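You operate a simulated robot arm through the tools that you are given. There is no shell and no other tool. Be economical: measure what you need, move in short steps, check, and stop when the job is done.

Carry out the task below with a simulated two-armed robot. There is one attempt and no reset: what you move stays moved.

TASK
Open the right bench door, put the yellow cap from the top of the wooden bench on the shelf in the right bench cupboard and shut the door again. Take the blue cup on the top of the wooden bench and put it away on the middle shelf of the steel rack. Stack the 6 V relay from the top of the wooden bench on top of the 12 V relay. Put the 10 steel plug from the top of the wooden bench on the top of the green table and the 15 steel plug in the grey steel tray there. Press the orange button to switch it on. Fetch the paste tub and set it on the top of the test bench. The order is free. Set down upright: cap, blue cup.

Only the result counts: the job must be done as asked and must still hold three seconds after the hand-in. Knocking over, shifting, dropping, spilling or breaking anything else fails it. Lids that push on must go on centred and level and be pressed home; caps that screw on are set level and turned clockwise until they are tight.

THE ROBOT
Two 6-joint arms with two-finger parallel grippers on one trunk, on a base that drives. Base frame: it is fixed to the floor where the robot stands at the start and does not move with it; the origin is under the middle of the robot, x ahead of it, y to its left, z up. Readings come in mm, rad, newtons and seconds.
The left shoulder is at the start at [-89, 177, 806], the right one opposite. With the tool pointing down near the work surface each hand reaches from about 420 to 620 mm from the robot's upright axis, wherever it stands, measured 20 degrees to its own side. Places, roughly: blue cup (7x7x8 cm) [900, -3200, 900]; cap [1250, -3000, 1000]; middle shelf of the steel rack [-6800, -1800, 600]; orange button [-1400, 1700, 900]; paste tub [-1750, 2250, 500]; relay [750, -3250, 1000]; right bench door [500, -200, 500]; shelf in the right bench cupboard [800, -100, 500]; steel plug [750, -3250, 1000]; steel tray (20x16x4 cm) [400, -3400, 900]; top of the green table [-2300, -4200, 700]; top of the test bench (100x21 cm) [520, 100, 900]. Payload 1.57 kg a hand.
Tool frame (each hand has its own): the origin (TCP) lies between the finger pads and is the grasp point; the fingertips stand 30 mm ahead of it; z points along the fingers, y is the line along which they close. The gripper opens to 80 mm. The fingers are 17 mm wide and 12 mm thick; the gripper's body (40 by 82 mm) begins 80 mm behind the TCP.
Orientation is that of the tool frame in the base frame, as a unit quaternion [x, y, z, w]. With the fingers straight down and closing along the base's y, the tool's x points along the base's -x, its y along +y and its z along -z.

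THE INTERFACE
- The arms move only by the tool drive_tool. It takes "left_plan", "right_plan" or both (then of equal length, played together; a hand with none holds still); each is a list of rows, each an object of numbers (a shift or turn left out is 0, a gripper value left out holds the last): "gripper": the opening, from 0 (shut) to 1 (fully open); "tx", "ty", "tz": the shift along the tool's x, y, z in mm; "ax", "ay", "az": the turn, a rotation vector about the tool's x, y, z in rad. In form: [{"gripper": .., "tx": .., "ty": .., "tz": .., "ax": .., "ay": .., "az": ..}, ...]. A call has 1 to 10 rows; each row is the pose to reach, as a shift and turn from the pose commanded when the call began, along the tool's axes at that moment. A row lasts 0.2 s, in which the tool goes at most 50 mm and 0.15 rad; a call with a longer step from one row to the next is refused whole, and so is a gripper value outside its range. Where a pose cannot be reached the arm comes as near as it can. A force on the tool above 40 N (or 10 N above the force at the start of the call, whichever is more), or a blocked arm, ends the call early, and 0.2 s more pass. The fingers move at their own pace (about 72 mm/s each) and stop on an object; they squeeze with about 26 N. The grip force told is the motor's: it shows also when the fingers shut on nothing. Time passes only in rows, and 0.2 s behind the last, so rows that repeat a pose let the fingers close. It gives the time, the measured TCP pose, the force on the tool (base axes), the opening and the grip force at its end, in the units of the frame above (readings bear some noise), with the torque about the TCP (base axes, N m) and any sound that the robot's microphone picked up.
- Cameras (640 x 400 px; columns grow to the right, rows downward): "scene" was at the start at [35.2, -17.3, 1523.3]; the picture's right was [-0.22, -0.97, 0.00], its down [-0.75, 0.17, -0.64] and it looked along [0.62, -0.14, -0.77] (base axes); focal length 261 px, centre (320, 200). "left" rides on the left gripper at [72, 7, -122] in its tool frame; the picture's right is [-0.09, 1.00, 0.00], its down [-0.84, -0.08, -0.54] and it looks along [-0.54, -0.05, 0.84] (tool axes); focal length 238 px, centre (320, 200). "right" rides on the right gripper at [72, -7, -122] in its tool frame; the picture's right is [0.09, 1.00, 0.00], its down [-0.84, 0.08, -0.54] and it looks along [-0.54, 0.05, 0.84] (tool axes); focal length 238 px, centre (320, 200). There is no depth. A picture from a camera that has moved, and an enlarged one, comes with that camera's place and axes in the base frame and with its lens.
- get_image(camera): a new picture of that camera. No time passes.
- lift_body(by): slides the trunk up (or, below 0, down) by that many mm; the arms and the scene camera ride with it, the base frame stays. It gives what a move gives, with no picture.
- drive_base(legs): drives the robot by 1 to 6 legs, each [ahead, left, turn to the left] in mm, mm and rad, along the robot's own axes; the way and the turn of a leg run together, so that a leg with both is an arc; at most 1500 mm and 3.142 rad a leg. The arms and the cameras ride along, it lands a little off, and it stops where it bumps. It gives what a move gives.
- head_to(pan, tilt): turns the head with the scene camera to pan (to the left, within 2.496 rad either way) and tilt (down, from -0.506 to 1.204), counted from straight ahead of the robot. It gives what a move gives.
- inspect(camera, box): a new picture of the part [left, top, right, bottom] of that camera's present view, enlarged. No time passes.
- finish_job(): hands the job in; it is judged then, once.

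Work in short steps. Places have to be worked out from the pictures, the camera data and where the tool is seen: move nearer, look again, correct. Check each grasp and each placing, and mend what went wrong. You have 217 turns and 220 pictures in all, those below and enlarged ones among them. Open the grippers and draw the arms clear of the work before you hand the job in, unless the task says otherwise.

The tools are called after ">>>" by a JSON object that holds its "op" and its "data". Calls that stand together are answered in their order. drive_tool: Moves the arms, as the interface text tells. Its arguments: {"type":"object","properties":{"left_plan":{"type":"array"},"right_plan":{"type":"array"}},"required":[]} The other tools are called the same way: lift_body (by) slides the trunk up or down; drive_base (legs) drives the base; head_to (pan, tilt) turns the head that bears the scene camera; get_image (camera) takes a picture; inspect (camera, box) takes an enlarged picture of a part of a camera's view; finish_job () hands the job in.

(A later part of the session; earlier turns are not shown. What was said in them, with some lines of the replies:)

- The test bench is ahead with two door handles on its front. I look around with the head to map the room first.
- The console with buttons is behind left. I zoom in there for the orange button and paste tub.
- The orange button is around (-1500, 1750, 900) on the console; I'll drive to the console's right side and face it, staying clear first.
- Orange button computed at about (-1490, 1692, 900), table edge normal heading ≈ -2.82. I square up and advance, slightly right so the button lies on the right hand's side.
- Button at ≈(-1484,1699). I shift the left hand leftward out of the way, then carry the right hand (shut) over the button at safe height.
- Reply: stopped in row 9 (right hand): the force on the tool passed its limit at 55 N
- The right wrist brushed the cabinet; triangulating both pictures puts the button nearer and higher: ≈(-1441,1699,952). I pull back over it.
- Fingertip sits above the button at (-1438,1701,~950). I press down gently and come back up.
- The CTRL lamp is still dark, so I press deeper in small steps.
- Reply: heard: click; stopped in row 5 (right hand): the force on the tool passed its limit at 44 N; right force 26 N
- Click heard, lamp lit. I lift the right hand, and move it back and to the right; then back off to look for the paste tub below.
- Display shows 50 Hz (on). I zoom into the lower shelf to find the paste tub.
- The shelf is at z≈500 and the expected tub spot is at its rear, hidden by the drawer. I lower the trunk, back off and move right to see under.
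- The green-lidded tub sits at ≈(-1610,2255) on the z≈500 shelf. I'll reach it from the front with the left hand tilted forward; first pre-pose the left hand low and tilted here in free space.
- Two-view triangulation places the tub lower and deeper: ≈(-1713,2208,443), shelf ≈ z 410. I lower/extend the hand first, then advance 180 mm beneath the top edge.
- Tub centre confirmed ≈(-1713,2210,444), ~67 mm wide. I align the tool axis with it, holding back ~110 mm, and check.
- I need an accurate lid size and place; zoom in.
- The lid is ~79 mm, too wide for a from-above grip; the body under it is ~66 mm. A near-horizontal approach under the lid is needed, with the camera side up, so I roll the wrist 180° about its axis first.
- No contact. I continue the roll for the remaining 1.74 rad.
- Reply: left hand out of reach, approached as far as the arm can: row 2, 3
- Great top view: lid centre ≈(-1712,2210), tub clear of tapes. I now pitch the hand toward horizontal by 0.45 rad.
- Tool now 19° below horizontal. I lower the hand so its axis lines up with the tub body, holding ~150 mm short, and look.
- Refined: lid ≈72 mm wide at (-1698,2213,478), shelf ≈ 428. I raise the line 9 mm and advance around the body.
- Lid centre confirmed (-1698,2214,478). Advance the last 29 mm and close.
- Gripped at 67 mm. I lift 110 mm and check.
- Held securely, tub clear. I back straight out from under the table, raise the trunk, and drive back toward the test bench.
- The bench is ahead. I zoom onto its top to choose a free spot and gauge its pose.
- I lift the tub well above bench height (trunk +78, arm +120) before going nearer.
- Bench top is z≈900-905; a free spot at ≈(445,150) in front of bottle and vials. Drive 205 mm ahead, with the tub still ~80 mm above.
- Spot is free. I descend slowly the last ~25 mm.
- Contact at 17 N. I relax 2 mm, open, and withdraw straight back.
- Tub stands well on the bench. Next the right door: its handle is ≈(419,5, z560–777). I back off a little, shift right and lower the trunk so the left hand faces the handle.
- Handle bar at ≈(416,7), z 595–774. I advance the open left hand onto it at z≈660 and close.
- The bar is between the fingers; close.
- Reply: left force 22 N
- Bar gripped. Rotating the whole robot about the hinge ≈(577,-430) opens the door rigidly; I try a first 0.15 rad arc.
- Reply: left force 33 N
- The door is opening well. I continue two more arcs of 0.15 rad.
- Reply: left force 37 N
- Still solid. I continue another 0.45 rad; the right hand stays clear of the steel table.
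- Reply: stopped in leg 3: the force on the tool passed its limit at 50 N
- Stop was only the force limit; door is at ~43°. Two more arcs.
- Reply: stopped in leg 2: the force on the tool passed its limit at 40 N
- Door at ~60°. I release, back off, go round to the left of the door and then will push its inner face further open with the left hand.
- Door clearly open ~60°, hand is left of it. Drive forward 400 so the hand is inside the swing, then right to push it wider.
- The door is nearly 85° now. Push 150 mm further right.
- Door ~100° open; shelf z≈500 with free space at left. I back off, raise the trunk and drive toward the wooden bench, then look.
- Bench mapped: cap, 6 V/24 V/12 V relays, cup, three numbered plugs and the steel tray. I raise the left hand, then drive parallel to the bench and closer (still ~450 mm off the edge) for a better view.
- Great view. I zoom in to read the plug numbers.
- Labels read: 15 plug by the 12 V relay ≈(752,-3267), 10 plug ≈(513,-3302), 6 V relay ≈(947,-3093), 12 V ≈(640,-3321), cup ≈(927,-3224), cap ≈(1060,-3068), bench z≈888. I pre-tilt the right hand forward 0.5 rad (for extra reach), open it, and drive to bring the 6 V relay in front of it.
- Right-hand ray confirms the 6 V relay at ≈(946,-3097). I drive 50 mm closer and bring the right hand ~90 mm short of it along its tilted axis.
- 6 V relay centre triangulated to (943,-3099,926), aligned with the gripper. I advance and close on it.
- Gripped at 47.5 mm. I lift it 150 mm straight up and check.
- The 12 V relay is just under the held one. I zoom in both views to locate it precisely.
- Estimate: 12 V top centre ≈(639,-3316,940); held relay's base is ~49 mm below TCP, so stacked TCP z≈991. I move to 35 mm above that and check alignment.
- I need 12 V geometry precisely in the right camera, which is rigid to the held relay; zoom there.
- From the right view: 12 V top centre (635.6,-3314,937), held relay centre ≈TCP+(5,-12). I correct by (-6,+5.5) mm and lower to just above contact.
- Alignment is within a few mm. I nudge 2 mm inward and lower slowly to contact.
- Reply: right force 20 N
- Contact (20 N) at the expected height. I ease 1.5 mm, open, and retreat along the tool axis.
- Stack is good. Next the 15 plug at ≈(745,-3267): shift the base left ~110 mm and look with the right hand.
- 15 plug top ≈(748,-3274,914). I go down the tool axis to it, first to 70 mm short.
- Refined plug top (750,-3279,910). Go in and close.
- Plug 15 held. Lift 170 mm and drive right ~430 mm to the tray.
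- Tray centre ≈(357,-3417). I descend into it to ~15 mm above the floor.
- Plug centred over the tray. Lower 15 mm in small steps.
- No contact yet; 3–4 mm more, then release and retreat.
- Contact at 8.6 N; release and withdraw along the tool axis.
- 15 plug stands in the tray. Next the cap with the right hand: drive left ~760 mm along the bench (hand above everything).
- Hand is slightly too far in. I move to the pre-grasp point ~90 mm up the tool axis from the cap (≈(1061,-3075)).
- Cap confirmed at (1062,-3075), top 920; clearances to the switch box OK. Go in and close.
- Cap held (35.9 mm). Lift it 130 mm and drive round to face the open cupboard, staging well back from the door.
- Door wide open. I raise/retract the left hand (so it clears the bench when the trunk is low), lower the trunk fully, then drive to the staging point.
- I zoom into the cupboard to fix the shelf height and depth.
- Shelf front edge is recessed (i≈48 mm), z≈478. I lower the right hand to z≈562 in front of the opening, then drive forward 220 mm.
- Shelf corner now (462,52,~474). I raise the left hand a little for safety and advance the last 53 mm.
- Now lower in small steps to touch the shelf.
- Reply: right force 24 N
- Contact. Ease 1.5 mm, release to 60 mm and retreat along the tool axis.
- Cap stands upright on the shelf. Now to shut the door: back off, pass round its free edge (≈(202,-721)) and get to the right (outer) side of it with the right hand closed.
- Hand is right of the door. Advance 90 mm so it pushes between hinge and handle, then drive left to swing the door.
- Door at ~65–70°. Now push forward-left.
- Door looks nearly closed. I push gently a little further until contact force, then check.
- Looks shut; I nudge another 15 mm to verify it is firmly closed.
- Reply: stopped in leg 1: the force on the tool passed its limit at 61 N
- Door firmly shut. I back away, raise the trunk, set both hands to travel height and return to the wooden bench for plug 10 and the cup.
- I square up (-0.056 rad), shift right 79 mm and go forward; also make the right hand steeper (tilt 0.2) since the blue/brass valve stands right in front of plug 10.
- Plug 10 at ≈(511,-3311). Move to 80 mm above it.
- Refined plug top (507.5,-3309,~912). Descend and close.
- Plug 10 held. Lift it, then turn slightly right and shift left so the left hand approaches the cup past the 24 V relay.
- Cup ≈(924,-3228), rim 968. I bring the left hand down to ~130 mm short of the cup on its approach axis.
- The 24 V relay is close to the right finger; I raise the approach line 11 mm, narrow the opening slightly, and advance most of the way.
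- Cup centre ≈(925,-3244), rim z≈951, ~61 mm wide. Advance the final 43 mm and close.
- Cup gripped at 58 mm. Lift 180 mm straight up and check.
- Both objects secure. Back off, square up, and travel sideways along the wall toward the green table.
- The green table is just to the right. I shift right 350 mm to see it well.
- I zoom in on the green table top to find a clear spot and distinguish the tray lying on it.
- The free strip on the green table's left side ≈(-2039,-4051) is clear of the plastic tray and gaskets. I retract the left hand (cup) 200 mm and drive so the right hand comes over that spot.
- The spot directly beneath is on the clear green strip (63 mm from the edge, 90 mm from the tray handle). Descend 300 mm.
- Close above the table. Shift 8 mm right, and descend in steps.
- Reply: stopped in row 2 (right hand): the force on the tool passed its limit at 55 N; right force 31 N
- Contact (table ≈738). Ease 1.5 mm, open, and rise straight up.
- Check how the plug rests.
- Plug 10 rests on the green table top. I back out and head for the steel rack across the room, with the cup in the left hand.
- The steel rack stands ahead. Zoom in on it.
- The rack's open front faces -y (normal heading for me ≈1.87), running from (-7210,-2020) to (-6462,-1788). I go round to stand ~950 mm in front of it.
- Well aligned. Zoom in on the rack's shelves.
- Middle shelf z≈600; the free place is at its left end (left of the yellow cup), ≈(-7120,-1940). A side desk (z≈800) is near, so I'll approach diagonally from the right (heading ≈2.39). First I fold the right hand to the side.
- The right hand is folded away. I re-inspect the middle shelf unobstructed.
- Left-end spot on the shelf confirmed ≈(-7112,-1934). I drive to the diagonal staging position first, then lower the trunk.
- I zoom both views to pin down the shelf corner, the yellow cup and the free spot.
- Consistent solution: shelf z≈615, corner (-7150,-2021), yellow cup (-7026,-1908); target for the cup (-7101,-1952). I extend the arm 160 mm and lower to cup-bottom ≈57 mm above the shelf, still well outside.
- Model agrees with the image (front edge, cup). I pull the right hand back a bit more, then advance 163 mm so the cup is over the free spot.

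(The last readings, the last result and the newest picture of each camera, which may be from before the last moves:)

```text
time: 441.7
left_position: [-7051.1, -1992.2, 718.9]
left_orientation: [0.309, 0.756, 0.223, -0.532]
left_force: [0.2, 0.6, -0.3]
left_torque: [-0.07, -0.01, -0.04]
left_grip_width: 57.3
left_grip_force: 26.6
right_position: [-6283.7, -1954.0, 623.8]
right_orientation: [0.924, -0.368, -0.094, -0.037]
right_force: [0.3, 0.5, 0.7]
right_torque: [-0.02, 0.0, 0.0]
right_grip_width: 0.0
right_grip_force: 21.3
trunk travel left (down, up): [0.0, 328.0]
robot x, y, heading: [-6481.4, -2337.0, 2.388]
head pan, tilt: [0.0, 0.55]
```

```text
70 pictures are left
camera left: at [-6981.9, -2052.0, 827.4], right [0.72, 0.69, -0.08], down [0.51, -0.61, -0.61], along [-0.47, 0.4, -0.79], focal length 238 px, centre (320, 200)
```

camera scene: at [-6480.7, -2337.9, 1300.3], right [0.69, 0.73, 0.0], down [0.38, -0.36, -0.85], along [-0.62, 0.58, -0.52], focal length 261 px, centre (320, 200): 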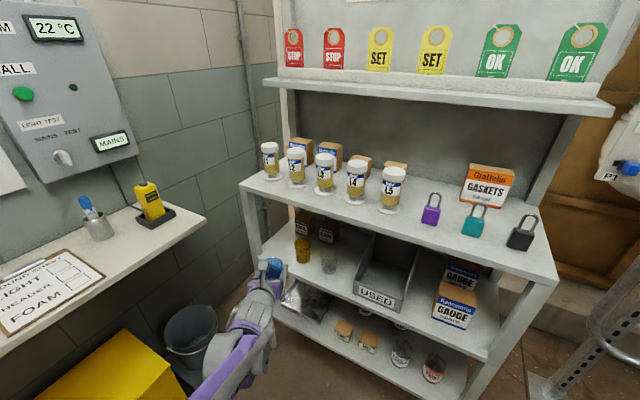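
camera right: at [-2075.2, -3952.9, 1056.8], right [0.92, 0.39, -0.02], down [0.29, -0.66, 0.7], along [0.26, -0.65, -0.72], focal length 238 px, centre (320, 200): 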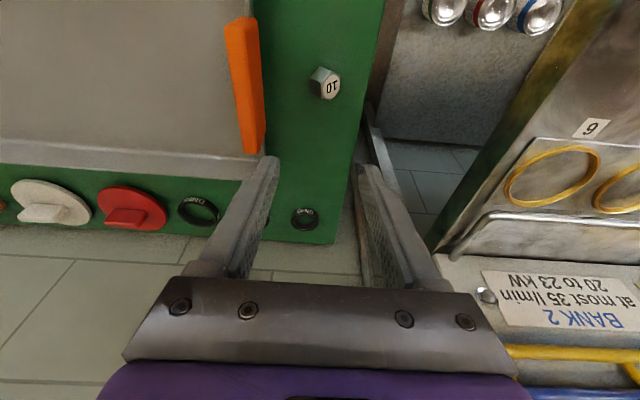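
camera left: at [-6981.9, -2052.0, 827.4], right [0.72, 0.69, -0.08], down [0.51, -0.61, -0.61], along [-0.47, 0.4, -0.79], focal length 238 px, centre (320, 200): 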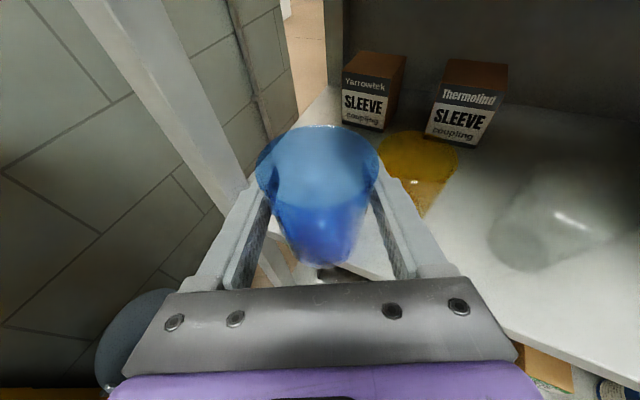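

On track. Final 64 mm advance, then I check again before lowering.

>>> {"op": "drive_base", "data": {"legs": [[64, 2, 0]]}}

>>> {"op": "get_image", "data": {"camera": "left"}}

>>> {"op": "inspect", "data": {"camera": "scene", "box": [200, 170, 420, 330]}}

```text
time: 442.6
left_position: [-7097.0, -1950.8, 718.4]
left_orientation: [0.309, 0.757, 0.222, -0.532]
left_force: [-0.4, 0.0, -0.1]
left_torque: [0.02, 0.02, 0.03]
left_grip_width: 57.0
left_grip_force: 25.8
right_position: [-6330.3, -1912.6, 624.1]
right_orientation: [0.924, -0.368, -0.093, -0.036]
right_force: [-0.5, 0.1, -0.7]
right_torque: [0.01, -0.04, -0.01]
right_grip_width: 0.0
right_grip_force: 21.1
trunk travel left (down, up): [0.0, 328.0]
robot x, y, heading: [-6527.7, -2298.3, 2.391]
head pan, tilt: [0.0, 0.55]
```

```text
69 pictures are left
camera left: at [-7028.7, -2010.4, 827.3], right [0.72, 0.69, -0.08], down [0.51, -0.61, -0.61], along [-0.47, 0.4, -0.79], focal length 238 px, centre (320, 200)
```

left: 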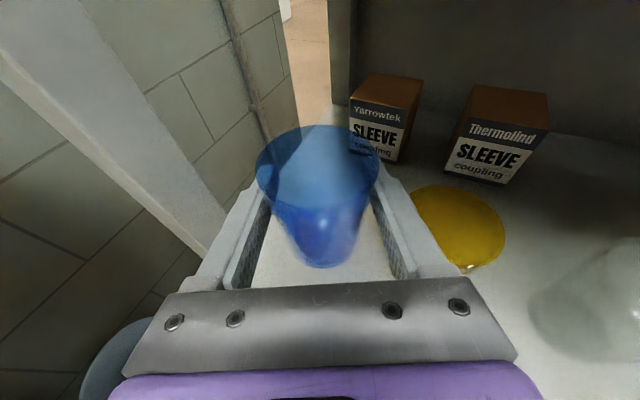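

```text
2.50 times, centred on (310, 250) of scene
camera zoom: at [-6599.5, -2228.3, 1300.3], right [0.69, 0.73, 0.0], down [0.38, -0.36, -0.85], along [-0.62, 0.59, -0.52], focal length 653 px, centre (345, 75)
```

zoom: 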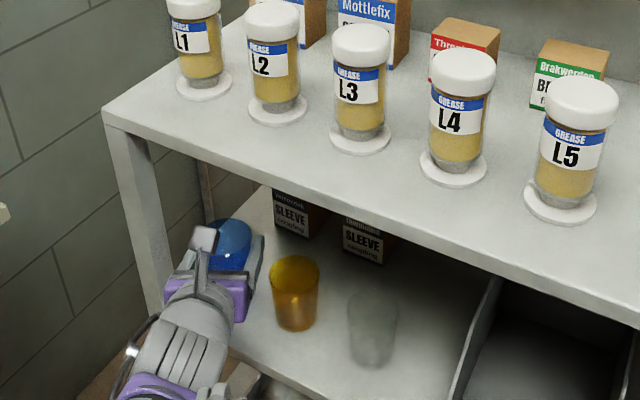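

Cup is inside over free shelf. The yellow cup is only ~8 mm from the right finger, so I shift 10 mm left and lower 45 mm, then check.

>>> {"op": "drive_tool", "data": {"left_plan": [{"ty": -10}, {"ty": -10, "tx": -21, "tz": 7.5}, {"ty": -10, "tx": -42, "tz": 15}, {"ty": -10, "tx": -42, "tz": 15}]}}

>>> {"op": "get_image", "data": {"camera": "left"}}

```text
time: 443.6
left_position: [-7104.6, -1956.2, 674.5]
left_orientation: [0.309, 0.756, 0.223, -0.532]
left_force: [-0.3, 0.3, -0.2]
left_torque: [-0.01, -0.01, 0.0]
left_grip_width: 57.2
left_grip_force: 25.9
right_position: [-6329.6, -1911.5, 625.0]
right_orientation: [0.924, -0.368, -0.093, -0.037]
right_force: [0.1, -0.1, -0.2]
right_torque: [-0.03, 0.02, 0.01]
right_grip_width: 0.3
right_grip_force: 21.5
trunk travel left (down, up): [0.0, 328.0]
robot x, y, heading: [-6529.1, -2296.5, 2.387]
head pan, tilt: [0.0, 0.55]
```

```text
67 pictures are left
camera left: at [-7035.4, -2017.1, 782.5], right [0.72, 0.69, -0.08], down [0.51, -0.61, -0.61], along [-0.47, 0.4, -0.79], focal length 238 px, centre (320, 200)
```

left: 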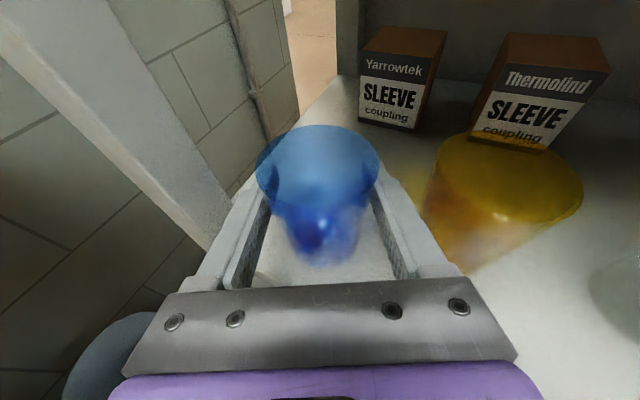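

Clear on both sides. Lower in small steps until contact.

>>> {"op": "drive_tool", "data": {"left_plan": [{"tx": -5.7, "tz": 2}, {"tx": -9.4, "tz": 3.3}, {"tx": -11.3, "tz": 4}, {"tx": -13.2, "tz": 4.7}, {"tx": -13.2, "tz": 4.7}]}}

```text
time: 444.9
left_position: [-7103.9, -1956.7, 662.2]
left_orientation: [0.308, 0.756, 0.222, -0.533]
left_force: [1.3, -0.8, 13.1]
left_torque: [0.07, -0.04, -0.03]
left_grip_width: 56.0
left_grip_force: 25.3
right_position: [-6329.0, -1912.7, 625.0]
right_orientation: [0.924, -0.369, -0.094, -0.036]
right_force: [0.4, 0.0, 0.0]
right_torque: [0.01, -0.02, -0.01]
right_grip_width: 0.0
right_grip_force: 21.8
trunk travel left (down, up): [0.0, 328.0]
robot x, y, heading: [-6524.2, -2297.9, 2.387]
head pan, tilt: [0.0, 0.55]
```

Contact at 13 N. Ease, open to ~69 mm and withdraw straight back.

>>> {"op": "drive_tool", "data": {"left_plan": [{"tx": 1, "tz": -0.3}, {"tx": 1, "tz": -0.3, "gripper": 0.86}, {"tx": 1, "tz": -0.3}, {"tx": 1, "tz": -0.3}, {"tx": -4, "tz": -20}, {"tx": -10, "tz": -45}, {"tx": -10, "tz": -80}, {"tx": -10, "tz": -120}]}}

>>> {"op": "get_image", "data": {"camera": "left"}}

```text
time: 446.6
left_position: [-7020.3, -2040.3, 691.7]
left_orientation: [0.309, 0.756, 0.223, -0.532]
left_force: [-1.3, -0.1, 0.1]
left_torque: [0.0, 0.0, 0.01]
left_grip_width: 68.9
left_grip_force: 0.0
right_position: [-6329.9, -1913.0, 624.1]
right_orientation: [0.924, -0.368, -0.095, -0.037]
right_force: [-0.5, -0.5, 0.6]
right_torque: [-0.01, 0.04, 0.03]
right_grip_width: 0.2
right_grip_force: 21.3
trunk travel left (down, up): [0.0, 328.0]
robot x, y, heading: [-6528.3, -2294.7, 2.38]
head pan, tilt: [0.0, 0.55]
```

```text
66 pictures are left
camera left: at [-6951.7, -2100.7, 800.3], right [0.72, 0.69, -0.08], down [0.51, -0.61, -0.61], along [-0.47, 0.4, -0.79], focal length 238 px, centre (320, 200)
```

left: 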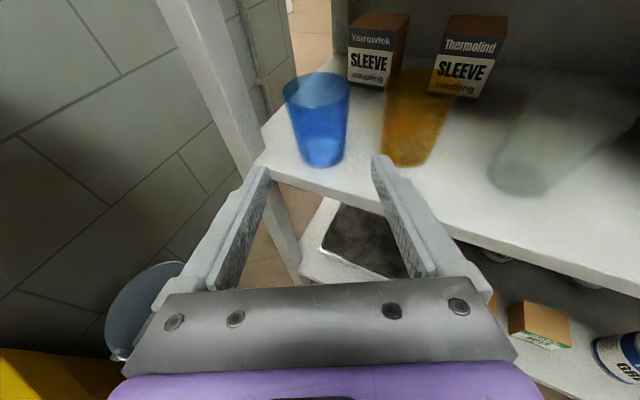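

The blue cup stands upright on the middle shelf. I back away, open both grippers, and take a final look.

>>> {"op": "drive_base", "data": {"legs": [[-450, 0, 0]]}}

>>> {"op": "drive_tool", "data": {"left_plan": [{"gripper": 1}, {"gripper": 1}, {"gripper": 1}], "right_plan": [{"gripper": 1}, {"gripper": 1}, {"gripper": 1}]}}

>>> {"op": "inspect", "data": {"camera": "scene", "box": [200, 130, 460, 320]}}

```text
time: 449.3
left_position: [-6698.4, -2341.1, 692.3]
left_orientation: [0.311, 0.755, 0.224, -0.532]
left_force: [0.1, 0.3, 0.4]
left_torque: [0.0, 0.01, 0.03]
left_grip_width: 68.6
left_grip_force: 0.0
right_position: [-6007.9, -2218.8, 623.7]
right_orientation: [0.923, -0.372, -0.093, -0.037]
right_force: [0.5, -0.4, 1.1]
right_torque: [0.03, 0.03, -0.02]
right_grip_width: 0.1
right_grip_force: 21.1
trunk travel left (down, up): [0.0, 328.0]
robot x, y, heading: [-6204.6, -2601.0, 2.381]
head pan, tilt: [0.0, 0.55]
```

```text
time: 450.1
left_position: [-6699.1, -2341.4, 691.6]
left_orientation: [0.311, 0.755, 0.224, -0.531]
left_force: [0.0, 0.1, 0.6]
left_torque: [0.01, 0.03, 0.03]
left_grip_width: 79.9
left_grip_force: 0.1
right_position: [-6008.1, -2219.3, 624.9]
right_orientation: [0.923, -0.372, -0.093, -0.037]
right_force: [-0.6, -0.8, 0.7]
right_torque: [-0.01, -0.01, 0.02]
right_grip_width: 80.2
right_grip_force: 0.2
trunk travel left (down, up): [0.0, 328.0]
robot x, y, heading: [-6210.5, -2603.7, 2.379]
head pan, tilt: [0.0, 0.55]
```

```text
2.11 times, centred on (330, 225) of scene
camera zoom: at [-6278.2, -2533.1, 1300.3], right [0.69, 0.72, 0.0], down [0.38, -0.36, -0.85], along [-0.62, 0.59, -0.52], focal length 550 px, centre (299, 147)
```

zoom: 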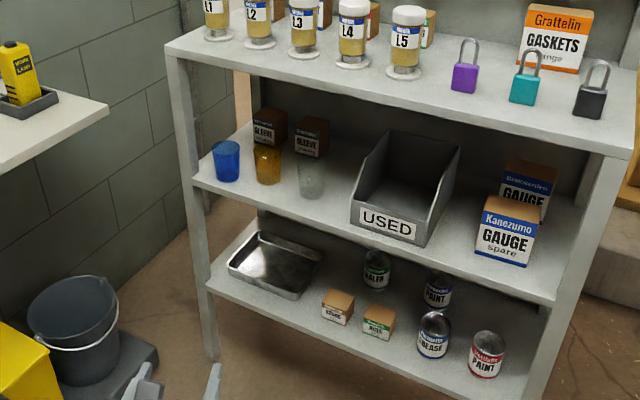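

All parts are done: the cup stands on the middle shelf, the other placings were checked, and both hands are open and clear. I hand in.

>>> {"op": "finish_job", "data": {}}

```text
The job is handed in.
```

I carried out all the steps and handed the job in. The result isn't back yet.

- **Cap:** the yellow cap stands upright on the shelf in the right bench cupboard, and the door is shut. I pushed on the door until it was firm.
- **Cup:** the blue cup stands upright at the left end of the rack's middle shelf, next to the yellow cup.
- **Relays:** the 6 V relay sits on the 12 V relay, a few mm off centre.
- **Plugs:**
  - The 10 plug is on the green table but tipped onto its side when I let go.
  - The 15 plug is in the 20x16 cm steel tray on the wooden bench. I took "there" to mean that tray because your listed position matches it; the tray on the green table is plastic.
- **Button:** I pressed the orange CTRL button. It clicked, the lamp lit and the display went from off to 50 Hz.
- **Paste tub:** it stands upright on the test bench.

While lining up the button press, the right wrist bumped the control cabinet once (55 N). I saw no change on the cabinet or its knobs afterwards.
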